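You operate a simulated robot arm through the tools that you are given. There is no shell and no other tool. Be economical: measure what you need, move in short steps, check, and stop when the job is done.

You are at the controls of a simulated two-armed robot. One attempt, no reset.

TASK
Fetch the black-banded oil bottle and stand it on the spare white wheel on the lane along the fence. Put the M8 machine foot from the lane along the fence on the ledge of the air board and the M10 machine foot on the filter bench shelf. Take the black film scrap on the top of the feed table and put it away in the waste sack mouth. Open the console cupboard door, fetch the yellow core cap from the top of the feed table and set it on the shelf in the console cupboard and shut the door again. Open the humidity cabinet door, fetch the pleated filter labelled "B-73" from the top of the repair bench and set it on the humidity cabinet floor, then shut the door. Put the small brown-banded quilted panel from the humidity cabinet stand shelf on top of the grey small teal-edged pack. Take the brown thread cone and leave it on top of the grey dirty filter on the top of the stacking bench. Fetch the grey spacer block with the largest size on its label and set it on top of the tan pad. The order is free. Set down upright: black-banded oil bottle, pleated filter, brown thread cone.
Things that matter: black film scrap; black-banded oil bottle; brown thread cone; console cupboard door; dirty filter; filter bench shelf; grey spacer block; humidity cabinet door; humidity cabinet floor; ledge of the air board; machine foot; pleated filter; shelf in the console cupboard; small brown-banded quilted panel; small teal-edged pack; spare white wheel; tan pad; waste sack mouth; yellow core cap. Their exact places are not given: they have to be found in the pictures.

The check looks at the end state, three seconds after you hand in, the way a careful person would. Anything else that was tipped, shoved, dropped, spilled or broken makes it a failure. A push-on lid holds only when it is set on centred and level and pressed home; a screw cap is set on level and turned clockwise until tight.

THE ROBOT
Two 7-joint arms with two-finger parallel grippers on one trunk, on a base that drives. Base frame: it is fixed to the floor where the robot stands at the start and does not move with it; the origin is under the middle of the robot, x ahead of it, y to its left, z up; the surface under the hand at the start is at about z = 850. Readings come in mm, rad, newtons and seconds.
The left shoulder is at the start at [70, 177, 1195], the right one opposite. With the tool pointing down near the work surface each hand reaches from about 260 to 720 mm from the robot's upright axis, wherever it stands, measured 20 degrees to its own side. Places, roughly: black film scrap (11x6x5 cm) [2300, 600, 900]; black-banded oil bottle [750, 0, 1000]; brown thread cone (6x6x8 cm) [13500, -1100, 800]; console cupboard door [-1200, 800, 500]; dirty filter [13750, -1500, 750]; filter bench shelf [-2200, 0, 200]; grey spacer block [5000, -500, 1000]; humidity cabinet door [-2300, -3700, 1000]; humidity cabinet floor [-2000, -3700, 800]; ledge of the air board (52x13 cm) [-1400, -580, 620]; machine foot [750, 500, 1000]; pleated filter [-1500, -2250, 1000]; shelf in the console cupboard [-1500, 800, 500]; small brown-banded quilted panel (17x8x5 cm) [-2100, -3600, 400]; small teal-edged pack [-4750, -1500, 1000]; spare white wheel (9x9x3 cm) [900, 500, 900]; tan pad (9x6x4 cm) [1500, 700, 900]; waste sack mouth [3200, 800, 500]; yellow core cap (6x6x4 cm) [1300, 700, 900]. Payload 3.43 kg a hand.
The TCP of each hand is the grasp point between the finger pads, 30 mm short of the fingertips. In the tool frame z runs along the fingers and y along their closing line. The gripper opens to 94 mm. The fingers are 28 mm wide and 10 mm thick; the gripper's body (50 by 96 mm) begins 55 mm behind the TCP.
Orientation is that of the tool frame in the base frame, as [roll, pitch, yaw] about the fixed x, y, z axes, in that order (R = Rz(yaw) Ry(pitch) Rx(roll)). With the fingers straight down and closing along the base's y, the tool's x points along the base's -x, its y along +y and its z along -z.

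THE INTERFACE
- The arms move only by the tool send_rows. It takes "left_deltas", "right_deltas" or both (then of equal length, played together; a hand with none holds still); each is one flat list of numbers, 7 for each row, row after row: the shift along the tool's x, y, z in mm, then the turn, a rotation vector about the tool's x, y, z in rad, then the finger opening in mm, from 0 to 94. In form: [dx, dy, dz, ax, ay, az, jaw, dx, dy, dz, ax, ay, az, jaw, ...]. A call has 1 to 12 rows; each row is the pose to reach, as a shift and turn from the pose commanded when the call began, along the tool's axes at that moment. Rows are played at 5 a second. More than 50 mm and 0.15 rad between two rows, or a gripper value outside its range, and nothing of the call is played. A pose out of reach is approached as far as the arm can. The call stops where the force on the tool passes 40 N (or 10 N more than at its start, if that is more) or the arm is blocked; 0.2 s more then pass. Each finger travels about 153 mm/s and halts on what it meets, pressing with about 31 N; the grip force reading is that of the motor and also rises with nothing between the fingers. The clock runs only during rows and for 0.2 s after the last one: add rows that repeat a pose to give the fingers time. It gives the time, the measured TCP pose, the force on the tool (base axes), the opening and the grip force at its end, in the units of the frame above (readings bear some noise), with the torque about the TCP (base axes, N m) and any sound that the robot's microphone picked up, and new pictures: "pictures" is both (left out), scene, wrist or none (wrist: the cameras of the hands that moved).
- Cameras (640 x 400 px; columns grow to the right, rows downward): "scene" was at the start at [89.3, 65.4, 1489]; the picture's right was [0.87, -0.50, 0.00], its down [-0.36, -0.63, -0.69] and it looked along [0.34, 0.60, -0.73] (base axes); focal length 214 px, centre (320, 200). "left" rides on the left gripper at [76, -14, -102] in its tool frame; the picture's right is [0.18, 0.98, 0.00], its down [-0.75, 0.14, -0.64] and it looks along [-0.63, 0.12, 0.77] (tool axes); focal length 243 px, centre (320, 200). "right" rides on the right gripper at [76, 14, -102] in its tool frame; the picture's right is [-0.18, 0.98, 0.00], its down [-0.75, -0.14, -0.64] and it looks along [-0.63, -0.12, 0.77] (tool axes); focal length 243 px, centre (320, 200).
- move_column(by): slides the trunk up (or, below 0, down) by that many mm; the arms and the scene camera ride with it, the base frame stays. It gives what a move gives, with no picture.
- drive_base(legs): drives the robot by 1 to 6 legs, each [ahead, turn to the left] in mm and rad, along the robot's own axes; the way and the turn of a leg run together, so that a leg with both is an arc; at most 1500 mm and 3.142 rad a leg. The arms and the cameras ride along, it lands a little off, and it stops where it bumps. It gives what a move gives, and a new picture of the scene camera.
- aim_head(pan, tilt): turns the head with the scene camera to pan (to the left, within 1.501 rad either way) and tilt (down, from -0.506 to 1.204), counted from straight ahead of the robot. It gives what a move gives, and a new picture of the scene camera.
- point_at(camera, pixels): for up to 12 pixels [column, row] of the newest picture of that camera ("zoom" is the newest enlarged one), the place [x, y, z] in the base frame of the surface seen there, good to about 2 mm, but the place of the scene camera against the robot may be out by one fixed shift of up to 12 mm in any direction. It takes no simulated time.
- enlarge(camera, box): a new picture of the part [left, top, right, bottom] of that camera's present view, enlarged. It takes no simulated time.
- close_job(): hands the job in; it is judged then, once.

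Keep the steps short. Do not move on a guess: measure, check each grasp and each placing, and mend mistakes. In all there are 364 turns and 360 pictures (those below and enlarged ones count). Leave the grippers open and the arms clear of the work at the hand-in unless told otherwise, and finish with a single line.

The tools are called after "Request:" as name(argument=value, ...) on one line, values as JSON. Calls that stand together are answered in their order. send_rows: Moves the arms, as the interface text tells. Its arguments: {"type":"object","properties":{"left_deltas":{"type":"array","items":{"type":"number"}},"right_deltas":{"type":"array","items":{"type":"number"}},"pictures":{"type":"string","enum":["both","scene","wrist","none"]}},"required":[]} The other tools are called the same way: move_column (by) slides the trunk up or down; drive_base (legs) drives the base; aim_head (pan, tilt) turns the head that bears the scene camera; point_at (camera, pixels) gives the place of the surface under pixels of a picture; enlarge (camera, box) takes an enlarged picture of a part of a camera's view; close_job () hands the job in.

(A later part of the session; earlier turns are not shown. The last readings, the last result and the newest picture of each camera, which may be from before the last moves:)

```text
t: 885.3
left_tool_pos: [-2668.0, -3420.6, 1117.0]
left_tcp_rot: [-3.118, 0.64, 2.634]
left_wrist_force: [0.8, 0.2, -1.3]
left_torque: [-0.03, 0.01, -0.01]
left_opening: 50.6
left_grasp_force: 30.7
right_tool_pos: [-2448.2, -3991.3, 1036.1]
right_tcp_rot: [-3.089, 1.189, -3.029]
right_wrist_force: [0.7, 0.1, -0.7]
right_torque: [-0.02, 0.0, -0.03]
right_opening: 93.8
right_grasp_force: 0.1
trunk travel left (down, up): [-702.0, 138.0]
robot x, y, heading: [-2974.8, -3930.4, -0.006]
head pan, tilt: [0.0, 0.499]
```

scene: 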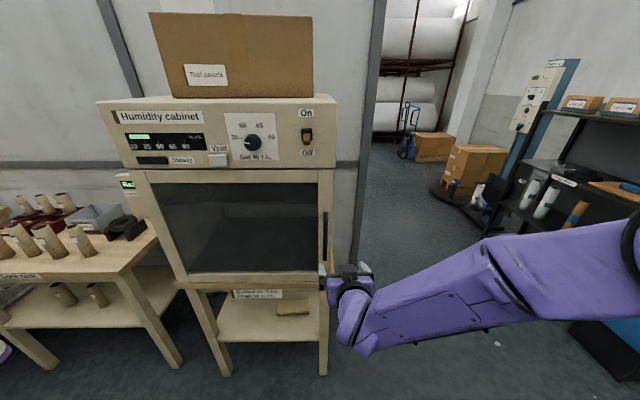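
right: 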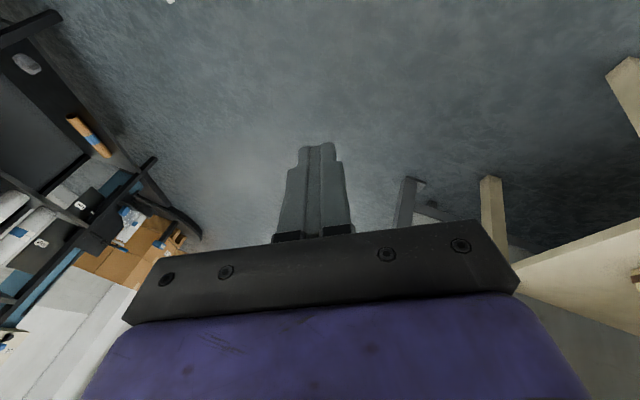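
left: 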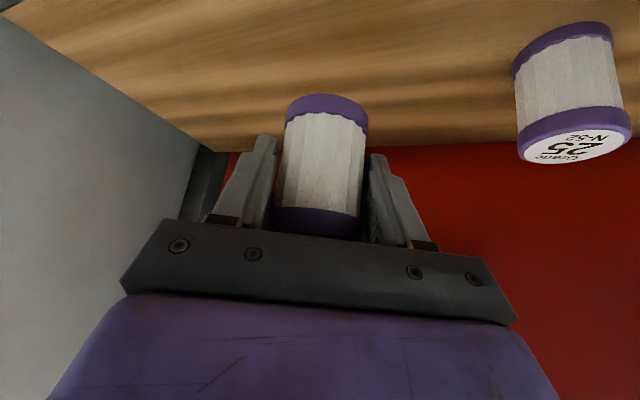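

Request:
point_at(camera="scene", pixels=[[325, 225], [325, 215], [324, 245], [326, 235]])

```text
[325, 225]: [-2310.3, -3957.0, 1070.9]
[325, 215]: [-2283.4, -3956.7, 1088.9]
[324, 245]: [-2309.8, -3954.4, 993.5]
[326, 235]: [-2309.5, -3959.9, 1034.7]
```

Request:
send_rows(right_deltas=[-10, 11, 34, 0, 0, 0, 94, -21, 22, 68, 0, 0, 0, 94, -31, 22.3, 102, 0, 0, 0, 94, -41.7, 22.3, 135.7, 0, 0, 0, 94, -41.7, 22.3, 135.7, 0, 0, 0, 40, -41.7, 22.3, 135.7, 0, 0, 0, 5, -41.7, 22.3, 135.7, 0, 0, 0, 5, -35.8, 26.6, 121, 0.028, 0, 0.011, 5, -29.9, 31.5, 106.4, 0.056, 0, 0.022, 5, -24, 36.8, 91.8, 0.084, 0, 0.034, 5, -18.3, 42.6, 77.5, 0.111, 0, 0.045, 5, -12.6, 48.9, 63.3, 0.139, 0, 0.056, 5], pictures="none")

```text
t: 887.9
left_tool_pos: [-2665.9, -3420.6, 1117.2]
left_tcp_rot: [-3.118, 0.642, 2.634]
left_wrist_force: [-0.5, 0.6, -0.3]
left_torque: [0.01, 0.02, 0.03]
left_opening: 50.6
left_grasp_force: 30.9
right_tool_pos: [-2387.1, -3940.2, 1023.1]
right_tcp_rot: [-3.088, 1.189, 3.102]
right_wrist_force: [1.7, 10.9, -7.0]
right_torque: [-0.07, 0.59, 0.14]
right_opening: 18.2
right_grasp_force: 45.2
trunk travel left (down, up): [-702.0, 138.0]
robot x, y, heading: [-2971.7, -3931.0, -0.011]
head pan, tilt: [0.0, 0.499]
```

Request:
send_rows(right_deltas=[5.9, 5.4, -14.8, 0.028, 0, 0.011, 5, 11.9, 9.7, -29.5, 0.056, 0, 0.022, 5, 17.8, 15.1, -44.2, 0.083, 0, 0.034, 5, 23.6, 19.5, -58.7, 0.111, 0, 0.045, 5, 29.4, 24.9, -73.1, 0.139, 0, 0.056, 5, 35.1, 30.3, -87.3, 0.167, 0, 0.067, 5, 40.7, 36.7, -101.3, 0.195, 0, 0.078, 5, 46.3, 43.1, -115.2, 0.222, 0, 0.09, 5, 51.8, 50.5, -129, 0.25, 0, 0.1, 5, 51.8, 50.5, -129, 0.25, 0, 0.1, 50, 51.8, 50.5, -129, 0.25, 0, 0.1, 94, 51.8, 50.5, -129, 0.25, 0, 0.1, 94], pictures="none")

```text
t: 888.9
left_tool_pos: [-2666.3, -3419.1, 1115.2]
left_tcp_rot: [-3.115, 0.638, 2.637]
left_wrist_force: [-1.5, 0.5, -0.1]
left_torque: [0.04, 0.01, 0.02]
left_opening: 50.7
left_grasp_force: 31.5
right_tool_pos: [-2432.9, -3926.2, 1033.8]
right_tcp_rot: [2.993, 1.146, 2.771]
right_wrist_force: [4.8, 19.0, -32.5]
right_torque: [-0.11, 0.69, 0.12]
right_opening: 18.4
right_grasp_force: 45.3
trunk travel left (down, up): [-702.0, 138.0]
robot x, y, heading: [-2972.6, -3933.9, -0.001]
head pan, tilt: [0.0, 0.499]
stopped in row 4 (right hand): the force on the tool passed its limit at 54 N (the readings are from after the stop); the commanded pose is now the measured one
```

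Request:
send_rows(right_deltas=[0, 0, 0, 0, 0, 0, 50, 0, 0, 0, 0, 0, 0, 94, 0, 0, 0, 0, 0, 0, 94], pictures="none")

Request:
drive_base(legs=[[-200, 0]])

Request:
point_at(camera="scene", pixels=[[320, 200], [325, 210], [318, 220], [330, 200], [322, 190]])

```text
t: 889.7
left_tool_pos: [-2667.5, -3425.5, 1119.8]
left_tcp_rot: [-3.122, 0.641, 2.633]
left_wrist_force: [-0.3, -0.5, 0.1]
left_torque: [0.03, 0.0, 0.0]
left_opening: 51.0
left_grasp_force: 31.0
right_tool_pos: [-2434.0, -3933.3, 1039.2]
right_tcp_rot: [2.982, 1.158, 2.753]
right_wrist_force: [0.3, -0.4, 0.0]
right_torque: [0.01, -0.01, 0.0]
right_opening: 94.0
right_grasp_force: 0.1
trunk travel left (down, up): [-702.0, 138.0]
robot x, y, heading: [-2972.8, -3935.4, -0.004]
head pan, tilt: [0.0, 0.499]
```

```text
t: 891.3
left_tool_pos: [-2868.7, -3423.0, 1118.0]
left_tcp_rot: [-3.12, 0.639, 2.632]
left_wrist_force: [-0.5, -1.0, -0.9]
left_torque: [0.01, 0.01, -0.02]
left_opening: 50.8
left_grasp_force: 31.0
right_tool_pos: [-2635.4, -3931.9, 1038.0]
right_tcp_rot: [2.984, 1.156, 2.755]
right_wrist_force: [-1.6, 0.3, 1.1]
right_torque: [-0.03, -0.04, 0.0]
right_opening: 94.2
right_grasp_force: 0.0
trunk travel left (down, up): [-702.0, 138.0]
robot x, y, heading: [-3174.7, -3932.8, -0.005]
head pan, tilt: [0.0, 0.499]
```

scene: 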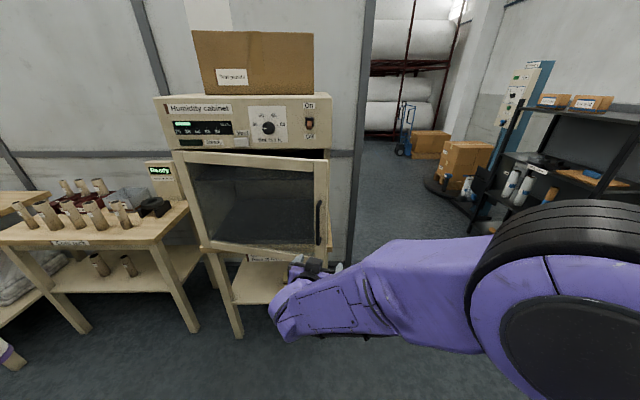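

```text
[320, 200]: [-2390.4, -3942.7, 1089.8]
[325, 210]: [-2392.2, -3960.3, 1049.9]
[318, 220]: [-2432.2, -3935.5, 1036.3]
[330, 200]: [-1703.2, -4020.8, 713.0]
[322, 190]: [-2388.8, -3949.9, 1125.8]
```

Request:
send_rows(right_deltas=[-15, 9, 36, 0, 0, 0, 94, -30, 19, 72, 0, 0, 0, 94, -45, 28, 109, 0, 0, 0, 94, -60, 38, 145, 0, 0, 0, 94, -75.5, 47.3, 181, 0, 0, 0, 94, -75.5, 47.3, 181, 0, 0, 0, 40, -75.5, 47.3, 181, 0, 0, 0, 5, -75.5, 47.3, 181, 0, 0, 0, 5, -68.8, 49.4, 166, 0.0275, -0.002, 0.012, 5, -62, 52.5, 150.9, 0.055, -0.004, 0.024, 5, -55.3, 54.6, 136, 0.082, -0.006, 0.036, 5, -48.6, 57.8, 121.1, 0.11, -0.008, 0.048, 5], pictures="none")

```text
t: 893.9
left_tool_pos: [-2868.5, -3415.2, 1115.6]
left_tcp_rot: [-3.113, 0.642, 2.636]
left_wrist_force: [0.6, -1.1, -1.9]
left_torque: [0.08, 0.05, 0.0]
left_opening: 50.8
left_grasp_force: 30.7
right_tool_pos: [-2492.3, -3901.5, 1039.7]
right_tcp_rot: [2.988, 1.155, 2.632]
right_wrist_force: [12.4, 27.8, 17.9]
right_torque: [-0.54, -0.59, 0.02]
right_opening: 18.2
right_grasp_force: 45.5
trunk travel left (down, up): [-702.0, 138.0]
robot x, y, heading: [-3175.2, -3930.3, -0.004]
head pan, tilt: [0.0, 0.499]
```

Request:
send_rows(right_deltas=[7.5, 5.9, -16.3, 0.027, -0.002, 0.012, 5, 14.2, 8.1, -31.3, 0.055, -0.004, 0.024, 5, 20.7, 10.5, -45.9, 0.082, -0.006, 0.036, 5, 27.4, 13.8, -60.7, 0.11, -0.008, 0.048, 5, 34.1, 17.3, -75.3, 0.137, -0.01, 0.06, 5, 40.7, 21.5, -89.8, 0.164, -0.011, 0.072, 5, 47.2, 25.4, -104.2, 0.192, -0.013, 0.084, 5, 53.7, 30.1, -118.2, 0.219, -0.015, 0.096, 5, 60, 34.9, -132.2, 0.247, -0.017, 0.108, 5, 60, 34.9, -132.2, 0.247, -0.017, 0.108, 50, 60, 34.9, -132.2, 0.247, -0.017, 0.108, 94, 60, 34.9, -132.2, 0.247, -0.017, 0.108, 94], pictures="none")

```text
t: 896.5
left_tool_pos: [-2868.6, -3422.0, 1117.6]
left_tcp_rot: [-3.12, 0.638, 2.629]
left_wrist_force: [0.7, -0.9, -0.4]
left_torque: [0.01, 0.04, 0.01]
left_opening: 50.9
left_grasp_force: 31.0
right_tool_pos: [-2616.9, -3822.7, 1037.1]
right_tcp_rot: [2.982, 1.158, 2.364]
right_wrist_force: [0.0, -0.2, 0.9]
right_torque: [0.02, -0.03, 0.0]
right_opening: 94.0
right_grasp_force: 0.1
trunk travel left (down, up): [-702.0, 138.0]
robot x, y, heading: [-3177.5, -3932.6, -0.004]
head pan, tilt: [0.0, 0.499]
```

Request:
send_rows(right_deltas=[0, 0, -48, 0, 0, 0, 94, 0, 0, -95, 0, 0, 0, 50, 0, -40, -70, -0.132, 0.009, -0.057, 0, 0, -80, -45, -0.264, 0.018, -0.114, 0, 0, -118, -18, -0.396, 0.028, -0.171, 0, 0, -153, 15, -0.528, 0.037, -0.228, 0, 0.4, -187.7, 49.7, -0.66, 0.046, -0.285, 0, -8.8, -153.5, 76.5, -0.66, 0.046, -0.285, 0, -18, -119.3, 103.3, -0.66, 0.046, -0.285, 0, -27.2, -85.1, 130.1, -0.66, 0.046, -0.285, 0, -36.4, -51, 156.9, -0.66, 0.046, -0.285, 0, -45.6, -16.7, 183.7, -0.66, 0.046, -0.285, 0], pictures="scene")

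```text
t: 899.1
left_tool_pos: [-2868.0, -3422.5, 1117.3]
left_tcp_rot: [-3.12, 0.64, 2.631]
left_wrist_force: [0.2, 0.1, -0.7]
left_torque: [0.01, -0.01, 0.0]
left_opening: 50.9
left_grasp_force: 30.9
right_tool_pos: [-2475.1, -3941.8, 1004.2]
right_tcp_rot: [2.981, 1.156, 3.084]
right_wrist_force: [0.3, -0.2, 0.3]
right_torque: [0.01, 0.01, -0.02]
right_opening: 0.0
right_grasp_force: 30.9
right hand out of reach, approached as far as the arm can: row 1, 2
trunk travel left (down, up): [-702.0, 138.0]
robot x, y, heading: [-3180.0, -3930.0, -0.004]
head pan, tilt: [0.0, 0.499]
```

scene: 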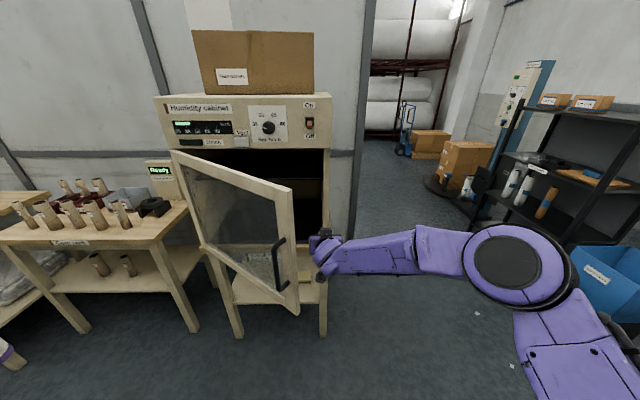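

Request:
send_rows(right_deltas=[0.3, 14.9, 1.6, 0, 0, 0, 0, 0.7, 29.8, 3.2, 0, 0, 0, 0, 2.6, 43.1, 1, 0, 0, 0, 0, 5.7, 54.7, -4.2, 0, 0, 0, 0, 9.2, 66.3, -10.3, 0, 0, 0, 0, 13, 78, -17.3, 0, 0, 0, 0, 16.9, 89.8, -24.3, 0, 0, 0, 0, 20.8, 101.5, -31.3, 0, 0, 0, 0, 24.3, 113.2, -37.4, 0, 0, 0, 0, 27.7, 125.8, -43.4, 0, 0, 0, 0, 30.8, 138.4, -48.5, 0, 0, 0, 0, 33.9, 150.9, -53.6, 0, 0, 0, 0], pictures="none")

Request:
send_rows(right_deltas=[3, 13, -5, 0, 0, 0, 0, 5.5, 26, -10, 0, 0, 0, 0, 8, 39, -14, 0, 0, 0, 0, 10, 52, -18, 0, 0, 0, 0, 12, 66, -21, 0, 0, 0, 0, 14, 80, -24, 0, 0, 0, 0, 15, 94, -26, 0, 0, 0, 0, 16, 108, -28, 0, 0, 0, 0, 17, 122, -29, 0, 0, 0, 0, 17, 136, -30, 0, 0, 0, 0, 17, 150, -30, 0, 0, 0, 0], pictures="scene")

```text
t: 901.7
left_tool_pos: [-2867.8, -3420.8, 1117.9]
left_tcp_rot: [-3.121, 0.64, 2.632]
left_wrist_force: [0.1, 1.0, -0.7]
left_torque: [0.0, 0.0, 0.0]
left_opening: 50.7
left_grasp_force: 30.8
right_tool_pos: [-2544.1, -3811.7, 1006.5]
right_tcp_rot: [2.934, 1.148, 3.014]
right_wrist_force: [0.2, -0.7, 0.8]
right_torque: [0.02, -0.03, -0.02]
right_opening: 0.0
right_grasp_force: 31.4
trunk travel left (down, up): [-702.0, 138.0]
robot x, y, heading: [-3181.4, -3932.6, -0.006]
head pan, tilt: [0.0, 0.499]
```

```text
t: 904.1
left_tool_pos: [-2868.0, -3422.6, 1119.0]
left_tcp_rot: [-3.122, 0.642, 2.631]
left_wrist_force: [0.3, -0.1, -0.7]
left_torque: [0.04, 0.01, -0.01]
left_opening: 50.5
left_grasp_force: 31.2
right_tool_pos: [-2592.3, -3694.6, 1009.0]
right_tcp_rot: [2.978, 1.157, 3.081]
right_wrist_force: [-0.5, -1.2, -0.7]
right_torque: [-0.01, 0.0, 0.02]
right_opening: 0.1
right_grasp_force: 31.3
right hand out of reach, approached as far as the arm can: row 9, 10, 11
trunk travel left (down, up): [-702.0, 138.0]
robot x, y, heading: [-3174.7, -3932.0, -0.002]
head pan, tilt: [0.0, 0.499]
```

scene: 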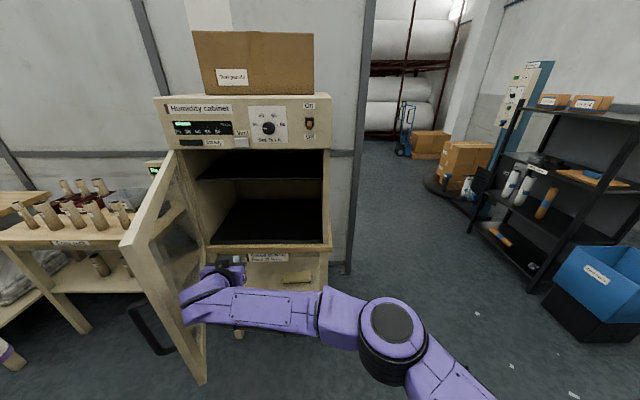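

Request:
point_at(camera="scene", pixels=[[270, 215], [270, 235], [240, 225], [305, 225], [265, 178], [265, 165], [128, 245], [150, 190], [270, 244]])

```text
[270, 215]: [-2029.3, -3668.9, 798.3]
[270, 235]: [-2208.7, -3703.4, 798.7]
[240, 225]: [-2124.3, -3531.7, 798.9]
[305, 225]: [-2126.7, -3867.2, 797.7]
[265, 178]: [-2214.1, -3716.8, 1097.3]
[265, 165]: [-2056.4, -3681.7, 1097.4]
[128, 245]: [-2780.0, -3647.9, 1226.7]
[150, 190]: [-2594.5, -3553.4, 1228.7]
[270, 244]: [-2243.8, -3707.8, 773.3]
```

Request:
send_rows(right_deltas=[4, -43, -15, 0, 0, 0, 0, 7, -86, -31, 0, 0, 0, 0, 11, -130, -47, 0, 0, 0, 0, 15, -173, -62, 0, 0, 0, 0, 19, -216, -78, 0, 0, 0, 0, 22, -259, -93, 0, 0, 0, 0, 26, -303, -109, 0, 0, 0, 0, 30, -346, -124, 0, 0, 0, 0, 34, -389, -140, 0, 0, 0, 0, 37, -432, -155, 0, 0, 0, 0, 41, -475.5, -171, 0, 0, 0, 0], pictures="none")

Request:
drive_base(legs=[[-120, 0]])

```text
t: 906.5
left_tool_pos: [-2869.8, -3425.0, 1120.4]
left_tcp_rot: [-3.126, 0.641, 2.628]
left_wrist_force: [-0.3, -0.7, 0.1]
left_torque: [0.03, -0.02, 0.03]
left_opening: 50.9
left_grasp_force: 30.9
right_tool_pos: [-2688.4, -4194.4, 1002.4]
right_tcp_rot: [2.973, 1.158, 3.076]
right_wrist_force: [-0.1, 0.4, 0.2]
right_torque: [0.01, 0.0, 0.02]
right_opening: 0.0
right_grasp_force: 30.6
right hand out of reach, approached as far as the arm can: row 9, 10, 11
trunk travel left (down, up): [-702.0, 138.0]
robot x, y, heading: [-3175.7, -3933.0, -0.005]
head pan, tilt: [0.0, 0.499]
```

```text
t: 907.7
left_tool_pos: [-2989.4, -3421.1, 1118.2]
left_tcp_rot: [-3.12, 0.641, 2.633]
left_wrist_force: [0.1, 0.7, -1.7]
left_torque: [-0.01, 0.03, -0.01]
left_opening: 50.6
left_grasp_force: 30.7
right_tool_pos: [-2805.8, -4190.6, 1001.0]
right_tcp_rot: [2.982, 1.157, 3.083]
right_wrist_force: [-0.3, 0.8, -0.5]
right_torque: [-0.01, 0.0, -0.02]
right_opening: 0.0
right_grasp_force: 31.3
trunk travel left (down, up): [-702.0, 138.0]
robot x, y, heading: [-3292.5, -3932.2, -0.007]
head pan, tilt: [0.0, 0.499]
```

scene: 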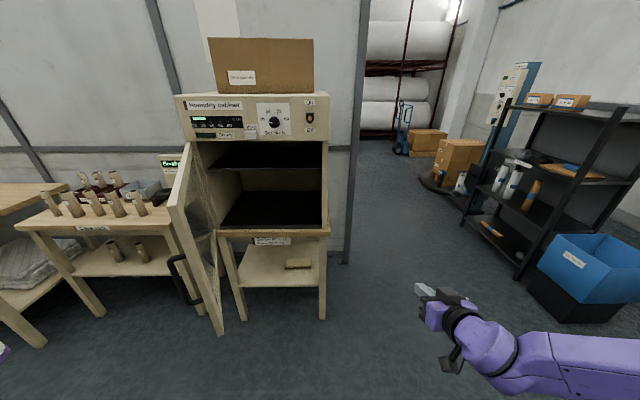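

Request:
send_rows(left_deltas=[-21, -36, 19, -0.035, 0, -0.047, 20, -43, -71, 38, -0.07, 0, -0.094, 20, -64, -107, 57, -0.105, 0, -0.141, 20, -85, -142, 76, -0.14, 0, -0.188, 20, -106, -178, 95, -0.176, 0, -0.236, 20, -128, -214, 114, -0.211, 0, -0.283, 20, -149, -249, 133, -0.246, 0, -0.33, 20, -170.4, -285, 152, -0.281, 0, -0.377, 20], pictures="none")

Request:
move_column(by=-170)

Request:
drive_base(legs=[[0, -0.11], [500, 0], [0, 0.115]])

```text
t: 909.5
left_tool_pos: [-2922.5, -3789.9, 1110.2]
left_tcp_rot: [-3.13, 0.631, 3.099]
left_wrist_force: [-0.8, -0.6, -1.1]
left_torque: [0.02, -0.01, 0.01]
left_opening: 50.9
left_grasp_force: 31.2
left hand out of reach, approached as far as the arm can: row 4, 5, 6, 7, 8
right_tool_pos: [-2805.6, -4193.9, 1001.5]
right_tcp_rot: [2.974, 1.156, 3.078]
right_wrist_force: [0.2, -1.2, -0.6]
right_torque: [0.03, -0.04, 0.01]
right_opening: 0.0
right_grasp_force: 31.0
trunk travel left (down, up): [-702.0, 138.0]
robot x, y, heading: [-3296.7, -3931.7, -0.012]
head pan, tilt: [0.0, 0.499]
```

```text
t: 911.4
left_tool_pos: [-2922.5, -3787.4, 940.6]
left_tcp_rot: [-3.125, 0.632, 3.101]
left_wrist_force: [-0.8, 1.1, -1.2]
left_torque: [0.02, 0.0, -0.05]
left_opening: 50.8
left_grasp_force: 30.4
right_tool_pos: [-2806.4, -4191.0, 833.4]
right_tcp_rot: [2.98, 1.158, 3.086]
right_wrist_force: [0.2, -0.6, -0.2]
right_torque: [0.01, 0.02, 0.0]
right_opening: 0.0
right_grasp_force: 31.7
trunk travel left (down, up): [-532.0, 308.0]
robot x, y, heading: [-3293.1, -3931.0, -0.01]
head pan, tilt: [0.0, 0.499]
```

```text
t: 913.6
left_tool_pos: [-2737.6, -3853.5, 944.0]
left_tcp_rot: [-3.14, 0.637, 2.984]
left_wrist_force: [0.3, 0.2, -0.2]
left_torque: [0.0, 0.0, 0.03]
left_opening: 50.8
left_grasp_force: 30.7
right_tool_pos: [-2659.2, -4265.7, 834.2]
right_tcp_rot: [2.963, 1.166, 2.967]
right_wrist_force: [-0.1, -0.9, 0.0]
right_torque: [0.0, -0.02, -0.01]
right_opening: 0.0
right_grasp_force: 31.3
trunk travel left (down, up): [-532.0, 308.0]
robot x, y, heading: [-3108.5, -3955.4, -0.103]
head pan, tilt: [0.0, 0.499]
stopped in leg 2: the robot was blocked; the commanded pose is now the measured one
```

scene: 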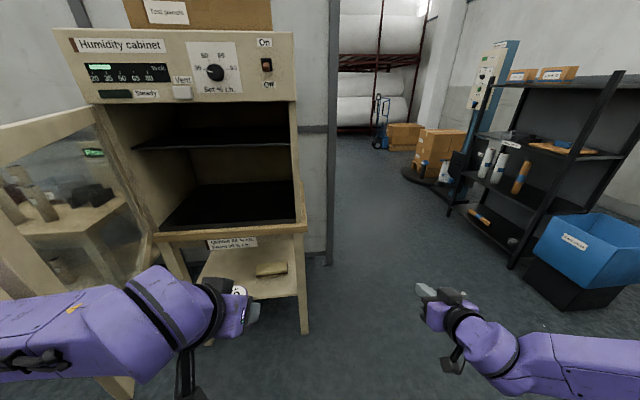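

Request:
drive_base(legs=[[-150, 0], [0, -0.3], [490, 0], [0, 0.4]])

```text
t: 916.5
left_tool_pos: [-2849.8, -3957.9, 938.9]
left_tcp_rot: [-3.137, 0.627, 2.692]
left_wrist_force: [-0.5, -0.5, -0.5]
left_torque: [0.0, -0.01, -0.02]
left_opening: 50.7
left_grasp_force: 31.5
right_tool_pos: [-2896.7, -4375.4, 831.8]
right_tcp_rot: [2.97, 1.162, 2.673]
right_wrist_force: [0.1, -1.0, -0.4]
right_torque: [0.02, 0.04, 0.0]
right_opening: 0.0
right_grasp_force: 30.9
trunk travel left (down, up): [-532.0, 308.0]
robot x, y, heading: [-3244.0, -3944.3, -0.4]
head pan, tilt: [0.0, 0.499]
stopped in leg 3: the robot was blocked; the commanded pose is now the measured one
```

scene: 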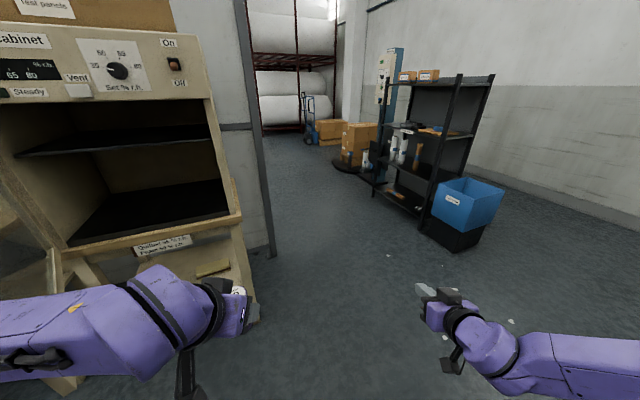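

Request:
aim_head(pan=1.0, tilt=0.6)

```text
t: 917.8
left_tool_pos: [-2850.0, -3957.9, 940.4]
left_tcp_rot: [-3.136, 0.627, 2.692]
left_wrist_force: [0.4, -0.8, -0.8]
left_torque: [-0.02, 0.01, 0.02]
left_opening: 50.6
left_grasp_force: 30.7
right_tool_pos: [-2897.8, -4374.7, 833.2]
right_tcp_rot: [2.968, 1.16, 2.677]
right_wrist_force: [0.1, -0.7, 0.3]
right_torque: [-0.02, 0.01, -0.01]
right_opening: 0.2
right_grasp_force: 30.4
trunk travel left (down, up): [-532.0, 308.0]
robot x, y, heading: [-3244.3, -3944.4, -0.403]
head pan, tilt: [1.0, 0.6]
```

scene: 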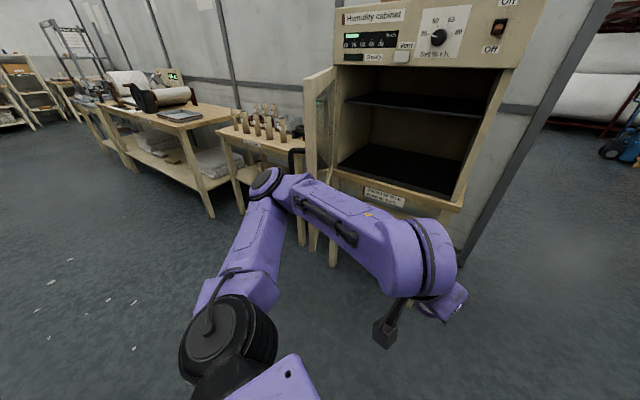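

Request:
point_at(camera="scene", pixels=[[265, 180], [290, 185], [308, 90], [312, 150], [296, 160], [330, 190], [230, 240], [370, 215]])

```text
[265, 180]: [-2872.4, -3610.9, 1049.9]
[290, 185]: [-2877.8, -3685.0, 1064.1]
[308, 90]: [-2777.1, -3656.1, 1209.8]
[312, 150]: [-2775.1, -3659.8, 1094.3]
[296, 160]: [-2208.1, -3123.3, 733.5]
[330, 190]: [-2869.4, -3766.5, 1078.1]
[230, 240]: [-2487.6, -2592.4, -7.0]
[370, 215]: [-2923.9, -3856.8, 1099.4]
```

Request:
send_rows(left_deltas=[-36, 2, 26, 0, 0, 0, 20, -71, 4, 52, 0, 0, 0, 20, -107, 6, 77, 0, 0, 0, 20, -143, 9, 103, 0, 0, 0, 20, -178.3, 10.8, 129.2, 0, 0, 0, 20], pictures="none")

Request:
drive_base(legs=[[-60, 0], [0, -0.2], [400, 0], [0, 0.6]])

```text
t: 919.0
left_tool_pos: [-2642.0, -4042.4, 938.2]
left_tcp_rot: [-3.132, 0.623, 2.694]
left_wrist_force: [-0.4, 0.0, -1.1]
left_torque: [-0.01, 0.01, 0.03]
left_opening: 50.9
left_grasp_force: 30.9
right_tool_pos: [-2893.3, -4375.1, 831.7]
right_tcp_rot: [2.979, 1.155, 2.683]
right_wrist_force: [-0.2, -0.4, -0.5]
right_torque: [0.03, 0.01, 0.04]
right_opening: 0.2
right_grasp_force: 31.3
trunk travel left (down, up): [-532.0, 308.0]
robot x, y, heading: [-3243.9, -3946.0, -0.399]
head pan, tilt: [1.0, 0.6]
```

```text
t: 924.4
left_tool_pos: [-2379.1, -4000.4, 937.4]
left_tcp_rot: [-3.132, 0.623, 3.101]
left_wrist_force: [0.2, 0.3, 0.1]
left_torque: [0.0, 0.01, 0.01]
left_opening: 51.0
left_grasp_force: 31.2
right_tool_pos: [-2480.1, -4404.9, 831.9]
right_tcp_rot: [2.98, 1.156, 3.088]
right_wrist_force: [0.0, 0.9, -0.2]
right_torque: [0.01, 0.03, 0.02]
right_opening: 0.0
right_grasp_force: 31.0
trunk travel left (down, up): [-532.0, 308.0]
robot x, y, heading: [-2968.5, -4150.4, 0.001]
head pan, tilt: [1.0, 0.6]
```

scene: 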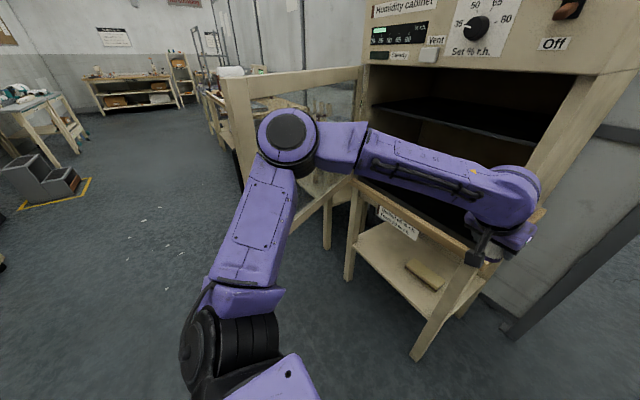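

Request:
send_rows(left_deltas=[6, 41, 5, 0, 0, 0, 20, 11, 82, 10, 0, 0, 0, 20, 17, 124, 15, 0, 0, 0, 20, 22.9, 164.9, 20.5, 0, 0, 0, 20], pictures="none")

Request:
drive_base(legs=[[190, 0]])

Request:
send_rows(left_deltas=[0, 0, 0, 0, 0, 0, 20], pictures="wrist")

```text
t: 925.4
left_tool_pos: [-2379.0, -3835.5, 905.3]
left_tcp_rot: [-3.13, 0.624, 3.101]
left_wrist_force: [-0.7, 0.2, -1.1]
left_torque: [0.0, 0.01, -0.01]
left_opening: 50.5
left_grasp_force: 31.1
right_tool_pos: [-2478.9, -4404.1, 831.4]
right_tcp_rot: [2.983, 1.157, 3.092]
right_wrist_force: [0.1, 0.6, -0.1]
right_torque: [0.01, 0.03, 0.0]
right_opening: 0.0
right_grasp_force: 31.2
trunk travel left (down, up): [-532.0, 308.0]
robot x, y, heading: [-2969.7, -4149.6, -0.002]
head pan, tilt: [1.0, 0.6]
```

```text
t: 927.0
left_tool_pos: [-2187.1, -3835.6, 905.4]
left_tcp_rot: [-3.131, 0.622, 3.101]
left_wrist_force: [0.1, 0.4, -0.8]
left_torque: [-0.03, 0.04, -0.02]
left_opening: 50.8
left_grasp_force: 30.9
right_tool_pos: [-2288.3, -4404.3, 830.8]
right_tcp_rot: [2.98, 1.158, 3.088]
right_wrist_force: [0.2, 0.3, -0.2]
right_torque: [-0.03, -0.04, -0.02]
right_opening: 0.0
right_grasp_force: 30.7
trunk travel left (down, up): [-532.0, 308.0]
robot x, y, heading: [-2778.6, -4147.1, 0.006]
head pan, tilt: [1.0, 0.6]
```

scene: 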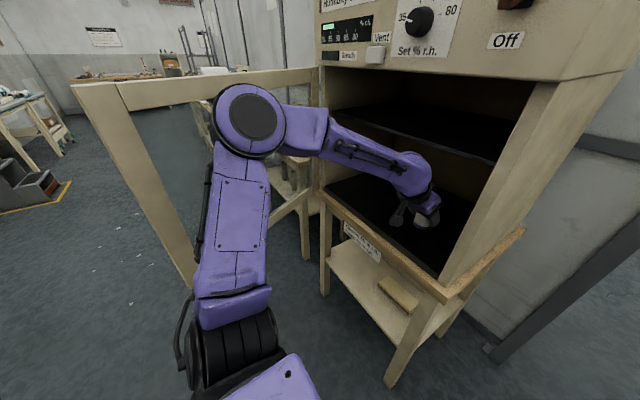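

```text
t: 927.4
left_tool_pos: [-2188.0, -3835.3, 905.4]
left_tcp_rot: [-3.13, 0.623, 3.101]
left_wrist_force: [0.1, -0.1, -1.4]
left_torque: [0.02, 0.0, -0.05]
left_opening: 51.0
left_grasp_force: 30.7
right_tool_pos: [-2289.4, -4405.2, 831.6]
right_tcp_rot: [2.981, 1.158, 3.088]
right_wrist_force: [-0.1, 0.4, 0.2]
right_torque: [-0.03, 0.02, 0.01]
right_opening: 0.0
right_grasp_force: 31.0
trunk travel left (down, up): [-532.0, 308.0]
robot x, y, heading: [-2778.8, -4149.7, 0.002]
head pan, tilt: [1.0, 0.6]
```

left: 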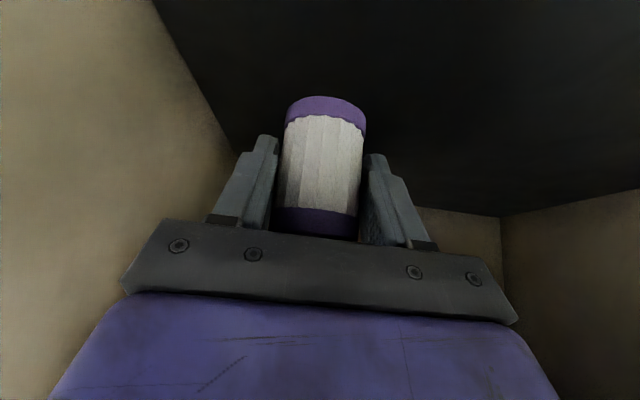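

Request:
send_rows(left_deltas=[-5, 13, 31, 0, 0, 0, 20, -9.4, 26.8, 62.1, 0, 0, 0, 20, -7.7, 26.8, 64.5, 0, 0, 0, 20, -6.2, 26.8, 66.6, 0, 0, 0, 20, -4.7, 26.8, 68.6, 0, 0, 0, 20, -3.3, 26.8, 70.6, 0, 0, 0, 20, -1.8, 26.8, 72.7, 0, 0, 0, 20, -0.4, 26.8, 74.7, 0, 0, 0, 20], pictures="none")

```text
t: 929.2
left_tool_pos: [-2142.8, -3813.0, 848.5]
left_tcp_rot: [-3.134, 0.629, 3.101]
left_wrist_force: [1.5, 1.7, 13.4]
left_torque: [0.19, -0.49, 0.05]
left_opening: 50.7
left_grasp_force: 31.1
right_tool_pos: [-2290.8, -4405.6, 834.1]
right_tcp_rot: [2.979, 1.157, 3.087]
right_wrist_force: [0.1, 0.3, 0.5]
right_torque: [-0.06, 0.01, -0.02]
right_opening: 0.1
right_grasp_force: 30.9
trunk travel left (down, up): [-532.0, 308.0]
robot x, y, heading: [-2777.7, -4152.5, 0.004]
head pan, tilt: [1.0, 0.6]
```

Contact (+13 N) at z 848.5. Ease, open, withdraw.

Request:
send_rows(left_deltas=[-1, 0, -1.5, 0, 0, 0, 20, -1, 0, -1.5, 0, 0, 0, 60, -1, 0, -1.5, 0, 0, 0, 80, -1, 0, -1.5, 0, 0, 0, 80, 0, 0, -40, 0, 0, 0, 80, 10, 0, -80, 0, 0, 0, 80, 40, 0, -110, 0, 0, 0, 80, 75, 0, -140, 0, 0, 0, 80], pictures="wrist")

```text
t: 931.0
left_tool_pos: [-2293.5, -3803.6, 912.9]
left_tcp_rot: [3.109, 0.592, 3.051]
left_wrist_force: [3.2, -3.0, 2.9]
left_torque: [0.14, 0.28, 0.15]
left_opening: 79.9
left_grasp_force: 0.0
left hand out of reach, approached as far as the arm can: row 7
right_tool_pos: [-2291.1, -4407.3, 831.9]
right_tcp_rot: [2.971, 1.159, 3.082]
right_wrist_force: [0.5, -0.7, -0.1]
right_torque: [0.03, -0.05, 0.01]
right_opening: 0.1
right_grasp_force: 30.9
trunk travel left (down, up): [-532.0, 308.0]
robot x, y, heading: [-2780.6, -4151.8, 0.002]
head pan, tilt: [1.0, 0.6]
```

left: 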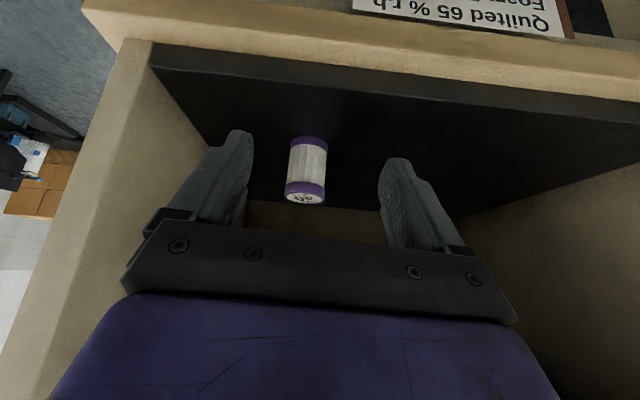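

Request:
send_rows(left_deltas=[7, -41, -5, 0, 0.12, 0, 40, 14, -82, -9, 0, 0.24, 0, 0, 21, -123, -14, 0, 0.36, 0, 0, 28, -164, -19, 0, 0.48, 0, 0, 34.6, -204.6, -23.4, 0, 0.6, 0, 0], pictures="none")

Request:
drive_base(legs=[[0, -0.55], [-620, 0], [0, 0.55]])

```text
t: 932.2
left_tool_pos: [-2311.7, -4004.4, 910.0]
left_tcp_rot: [-3.111, 0.017, 3.109]
left_wrist_force: [-0.4, -0.4, -0.2]
left_torque: [0.06, 0.0, -0.01]
left_opening: 0.0
left_grasp_force: 30.6
left hand out of reach, approached as far as the arm can: row 1, 2, 3, 4, 5
right_tool_pos: [-2289.1, -4405.7, 832.6]
right_tcp_rot: [2.976, 1.158, 3.086]
right_wrist_force: [0.0, -0.6, 0.0]
right_torque: [0.01, -0.01, -0.01]
right_opening: 0.0
right_grasp_force: 30.6
trunk travel left (down, up): [-532.0, 308.0]
robot x, y, heading: [-2783.5, -4149.1, -0.001]
head pan, tilt: [1.0, 0.6]
```

```text
t: 938.7
left_tool_pos: [-2835.1, -3686.5, 909.0]
left_tcp_rot: [-3.109, 0.023, 3.097]
left_wrist_force: [0.5, -0.7, -0.3]
left_torque: [-0.03, -0.05, -0.01]
left_opening: 0.0
left_grasp_force: 30.7
right_tool_pos: [-2814.0, -4086.0, 831.6]
right_tcp_rot: [2.979, 1.158, 3.081]
right_wrist_force: [1.6, 0.1, -0.1]
right_torque: [0.0, 0.03, -0.01]
right_opening: 0.0
right_grasp_force: 31.3
trunk travel left (down, up): [-532.0, 308.0]
robot x, y, heading: [-3308.9, -3829.5, -0.01]
head pan, tilt: [1.0, 0.6]
```

scene: 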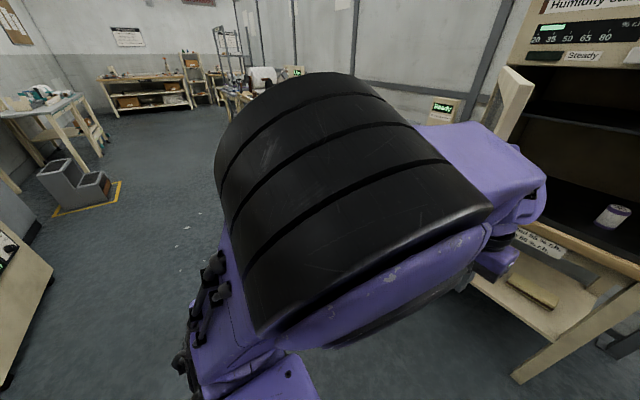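

Request:
aim_head(pan=0.35, tilt=0.45)

Request:
point_at(camera="scene", pixels=[[240, 200], [250, 160], [260, 140], [270, 170], [280, 200], [300, 160]])

```text
t: 939.7
left_tool_pos: [-2835.6, -3686.2, 910.8]
left_tcp_rot: [-3.101, 0.023, 3.097]
left_wrist_force: [0.1, -0.6, 0.8]
left_torque: [0.04, 0.01, 0.0]
left_opening: 0.0
left_grasp_force: 31.2
right_tool_pos: [-2814.1, -4085.2, 831.9]
right_tcp_rot: [2.979, 1.157, 3.083]
right_wrist_force: [0.4, 0.5, 1.1]
right_torque: [0.01, 0.05, 0.01]
right_opening: 0.0
right_grasp_force: 31.1
trunk travel left (down, up): [-532.0, 308.0]
robot x, y, heading: [-3302.4, -3827.4, -0.01]
head pan, tilt: [0.351, 0.45]
```

scene: 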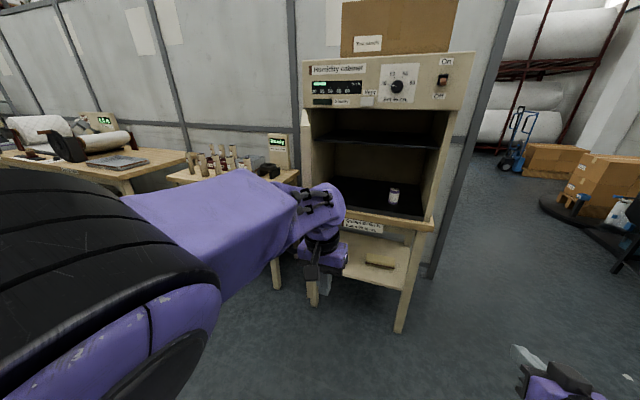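

```text
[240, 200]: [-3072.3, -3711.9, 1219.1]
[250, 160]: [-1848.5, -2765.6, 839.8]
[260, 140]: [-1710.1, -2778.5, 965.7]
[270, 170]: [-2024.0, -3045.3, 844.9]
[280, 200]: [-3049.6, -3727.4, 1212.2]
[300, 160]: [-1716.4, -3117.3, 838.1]
```

Request:
send_rows(left_deltas=[36, 21, 0, 0, 0, 0, 0, 72, 43, 0, 0, 0, 0, 0, 74, 83, 0, 0, 0, 0, 0, 76, 123, 0, 0, 0, 0, 0, 77, 163, 0, 0, 0, 0, 0, 67, 208, 0, 0, 0, 0, 0, 56, 254, 0, 0, 0, 0, 0, 13, 256, 0, 0, 0, 0, 0, -30, 258, 0, 0, 0, 0, 0, -73.5, 259.5, 0, 0, 0, 0, 0], pictures="none")

Request:
drive_base(legs=[[235, 0.008]])

```text
t: 941.9
left_tool_pos: [-2747.7, -3432.9, 902.8]
left_tcp_rot: [-3.11, 0.022, 3.094]
left_wrist_force: [-0.2, -0.3, 1.0]
left_torque: [0.0, 0.05, 0.02]
left_opening: 0.3
left_grasp_force: 30.8
right_tool_pos: [-2811.4, -4086.1, 829.0]
right_tcp_rot: [2.976, 1.155, 3.08]
right_wrist_force: [1.2, 0.1, -1.3]
right_torque: [0.03, -0.01, 0.02]
right_opening: 0.1
right_grasp_force: 31.0
trunk travel left (down, up): [-532.0, 308.0]
robot x, y, heading: [-3303.9, -3827.1, -0.004]
head pan, tilt: [0.351, 0.45]
```

```text
t: 943.7
left_tool_pos: [-2517.6, -3426.3, 903.6]
left_tcp_rot: [-3.107, 0.023, 3.104]
left_wrist_force: [0.2, 0.2, -0.3]
left_torque: [0.03, 0.03, 0.03]
left_opening: 0.1
left_grasp_force: 31.3
right_tool_pos: [-2576.4, -4081.5, 832.2]
right_tcp_rot: [2.979, 1.157, 3.092]
right_wrist_force: [0.3, -0.7, -0.2]
right_torque: [0.01, 0.04, 0.0]
right_opening: 0.0
right_grasp_force: 30.3
trunk travel left (down, up): [-532.0, 308.0]
robot x, y, heading: [-3068.6, -3829.1, 0.003]
head pan, tilt: [0.351, 0.45]
```

scene: 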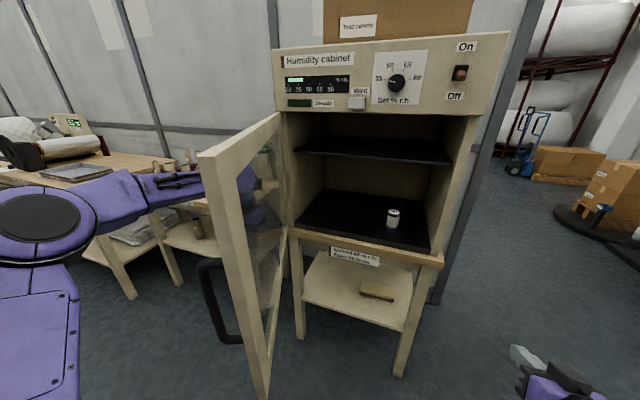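

Request:
send_rows(left_deltas=[-1, -20, 0, 0, 0, 0, 0, -1.5, -38, 0, 0, 0, 0, 0, -2, -52, 0, 0, 0, 0, 0, -2.5, -66, 0, 0, 0, 0, 0, -3, -80, 0, 0, 0, 0, 0, -3.5, -94, 0, 0, 0, 0, 0, -4, -109, 0, 0, 0, 0, 0, -5, -124, 0, 0, 0, 0, 0, -5, -139, 0, 0, 0, 0, 0, -6, -155, 0, 0, 0, 0, 0, -6.5, -171, 0, 0, 0, 0, 0, -7, -187, 0, 0, 0, 0, 0], pictures="none")

Request:
send_rows(left_deltas=[-1, -16, 0, 0, 0, 0, 0, -1.5, -32, 0, 0, 0, 0, 0, -2, -48, 0, 0, 0, 0, 0, -2.5, -64, 0, 0, 0, 0, 0, -3, -80, 0, 0, 0, 0, 0, -3.5, -96, 0, 0, 0, 0, 0, -4, -112, 0, 0, 0, 0, 0, -5, -128, 0, 0, 0, 0, 0, -5, -144, 0, 0, 0, 0, 0, -6, -160, 0, 0, 0, 0, 0, -6.5, -176, 0, 0, 0, 0, 0, -7, -192, 0, 0, 0, 0, 0], pictures="scene")

```text
t: 946.3
left_tool_pos: [-2518.4, -3614.8, 910.5]
left_tcp_rot: [-3.107, 0.024, 3.105]
left_wrist_force: [-0.7, 0.6, 0.3]
left_torque: [-0.01, -0.03, -0.02]
left_opening: 0.0
left_grasp_force: 31.0
right_tool_pos: [-2577.2, -4082.4, 831.1]
right_tcp_rot: [2.978, 1.158, 3.089]
right_wrist_force: [0.0, -0.2, -0.4]
right_torque: [-0.02, -0.02, 0.05]
right_opening: 0.0
right_grasp_force: 30.9
trunk travel left (down, up): [-532.0, 308.0]
robot x, y, heading: [-3066.4, -3821.5, 0.007]
head pan, tilt: [0.351, 0.45]
```

```text
t: 948.9
left_tool_pos: [-2517.5, -3806.3, 916.9]
left_tcp_rot: [-3.108, 0.024, 3.105]
left_wrist_force: [0.4, -0.5, -0.3]
left_torque: [0.01, 0.0, -0.01]
left_opening: 0.2
left_grasp_force: 31.4
right_tool_pos: [-2576.6, -4080.4, 831.5]
right_tcp_rot: [2.978, 1.157, 3.091]
right_wrist_force: [-0.7, 0.0, 0.8]
right_torque: [-0.03, -0.04, 0.02]
right_opening: 0.0
right_grasp_force: 31.5
trunk travel left (down, up): [-532.0, 308.0]
robot x, y, heading: [-3069.8, -3825.3, 0.004]
head pan, tilt: [0.351, 0.45]
```

scene: 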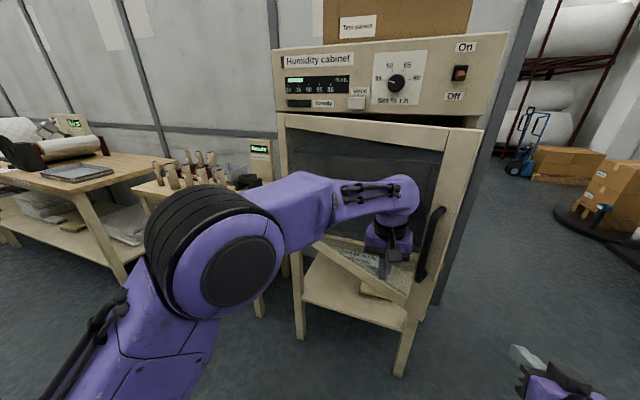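

Request:
send_rows(left_deltas=[45, 0, 0, 0, 0, 0, 0, 90, 0, 0, 0, 0, 0, 0, 135, 0, 0, 0, 0, 0, 0, 170, 0, 0, 0, 0, 0, 0], pictures="none")

Request:
drive_base(legs=[[190, 0]])

Request:
send_rows(left_deltas=[-16, 0, 0, 0, 0, 0, 0, -32, 0, 0, 0, 0, 0, 0, -48, 0, 0, 0, 0, 0, 0, -62, 0, 0, 0, 0, 0, 0, -76, 0, 0, 0, 0, 0, 0, -90, 0, 0, 0, 0, 0, 0, -104, 0, 0, 0, 0, 0, 0, -118, 0, 0, 0, 0, 0, 0, -132, 0, 0, 0, 0, 0, 0, -146, 0, 0, 0, 0, 0, 0, -160, 0, 0, 0, 0, 0, 0, -174, 0, 0, 0, 0, 0, 0], pictures="none")

```text
t: 949.9
left_tool_pos: [-2687.3, -3798.0, 912.7]
left_tcp_rot: [-3.107, 0.025, 3.105]
left_wrist_force: [-0.2, -0.6, 0.2]
left_torque: [-0.02, -0.01, 0.0]
left_opening: 0.0
left_grasp_force: 30.7
right_tool_pos: [-2576.4, -4079.6, 832.5]
right_tcp_rot: [2.982, 1.158, 3.095]
right_wrist_force: [0.1, 0.0, -0.6]
right_torque: [-0.01, -0.02, 0.01]
right_opening: 0.2
right_grasp_force: 31.0
trunk travel left (down, up): [-532.0, 308.0]
robot x, y, heading: [-3066.6, -3827.1, 0.004]
head pan, tilt: [0.351, 0.45]
```

```text
t: 951.4
left_tool_pos: [-2496.9, -3799.6, 912.3]
left_tcp_rot: [-3.106, 0.022, 3.104]
left_wrist_force: [1.1, -0.4, 0.6]
left_torque: [-0.01, 0.0, 0.02]
left_opening: 0.2
left_grasp_force: 31.0
right_tool_pos: [-2386.3, -4081.9, 832.3]
right_tcp_rot: [2.978, 1.156, 3.091]
right_wrist_force: [0.2, 0.0, -0.4]
right_torque: [0.02, 0.03, -0.01]
right_opening: 0.0
right_grasp_force: 30.8
trunk travel left (down, up): [-532.0, 308.0]
robot x, y, heading: [-2879.4, -3832.2, 0.005]
head pan, tilt: [0.351, 0.45]
```

scene: 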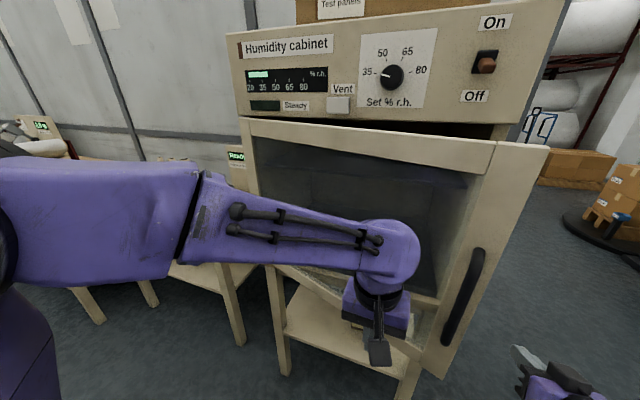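

```text
t: 954.0
left_tool_pos: [-2324.1, -3805.4, 915.4]
left_tcp_rot: [-3.108, 0.022, 3.105]
left_wrist_force: [0.0, -0.8, -0.3]
left_torque: [-0.01, 0.01, 0.02]
left_opening: 0.1
left_grasp_force: 30.7
right_tool_pos: [-2386.7, -4081.2, 831.9]
right_tcp_rot: [2.978, 1.156, 3.091]
right_wrist_force: [0.3, 0.3, -0.1]
right_torque: [0.03, 0.03, -0.04]
right_opening: 0.0
right_grasp_force: 31.0
trunk travel left (down, up): [-532.0, 308.0]
robot x, y, heading: [-2880.5, -3827.6, 0.003]
head pan, tilt: [0.351, 0.45]
```

Keep pushing gently until the door is home (force rise).

Request:
send_rows(left_deltas=[-8, 0, 0, 0, 0, 0, 0, -16, 0, 0, 0, 0, 0, 0, -23, 0, 0, 0, 0, 0, 0, -29, 0, 0, 0, 0, 0, 0, -34, 0, 0, 0, 0, 0, 0, -39, 0, 0, 0, 0, 0, 0, -44, 0, 0, 0, 0, 0, 0, -49, 0, 0, 0, 0, 0, 0, -54, 0, 0, 0, 0, 0, 0], pictures="scene")

Request:
point_at(camera="scene", pixels=[[490, 160], [250, 130], [300, 140], [470, 300], [480, 330], [440, 150], [465, 280]])

```text
t: 955.2
left_tool_pos: [-2301.9, -3806.5, 918.0]
left_tcp_rot: [-3.108, 0.017, 3.102]
left_wrist_force: [-0.2, -0.3, -0.1]
left_torque: [0.01, 0.03, 0.01]
left_opening: 0.0
left_grasp_force: 30.7
right_tool_pos: [-2393.8, -4078.1, 835.9]
right_tcp_rot: [2.983, 1.164, 3.097]
right_wrist_force: [-0.2, 0.1, -0.3]
right_torque: [0.02, 0.03, -0.02]
right_opening: 0.0
right_grasp_force: 30.8
trunk travel left (down, up): [-532.0, 308.0]
robot x, y, heading: [-2879.3, -3826.8, 0.008]
head pan, tilt: [0.351, 0.45]
stopped in row 5 (left hand): the force on the tool passed its limit at 41 N (the readings are from after the stop); the commanded pose is now the measured one
```

scene: 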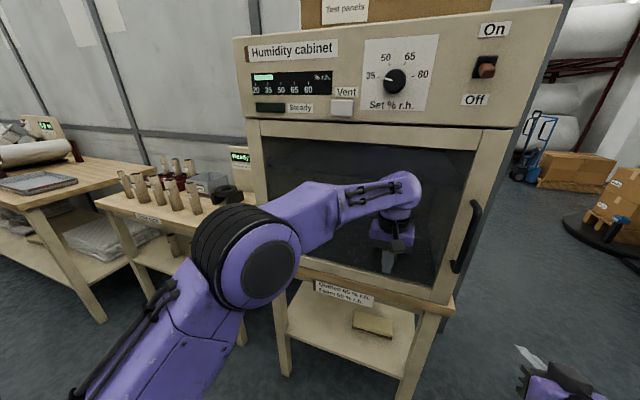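

```text
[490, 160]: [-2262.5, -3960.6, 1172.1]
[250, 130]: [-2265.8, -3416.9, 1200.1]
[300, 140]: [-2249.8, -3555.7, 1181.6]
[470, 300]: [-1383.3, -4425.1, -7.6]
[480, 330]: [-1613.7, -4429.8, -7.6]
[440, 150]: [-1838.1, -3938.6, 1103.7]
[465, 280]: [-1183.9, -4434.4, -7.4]
```

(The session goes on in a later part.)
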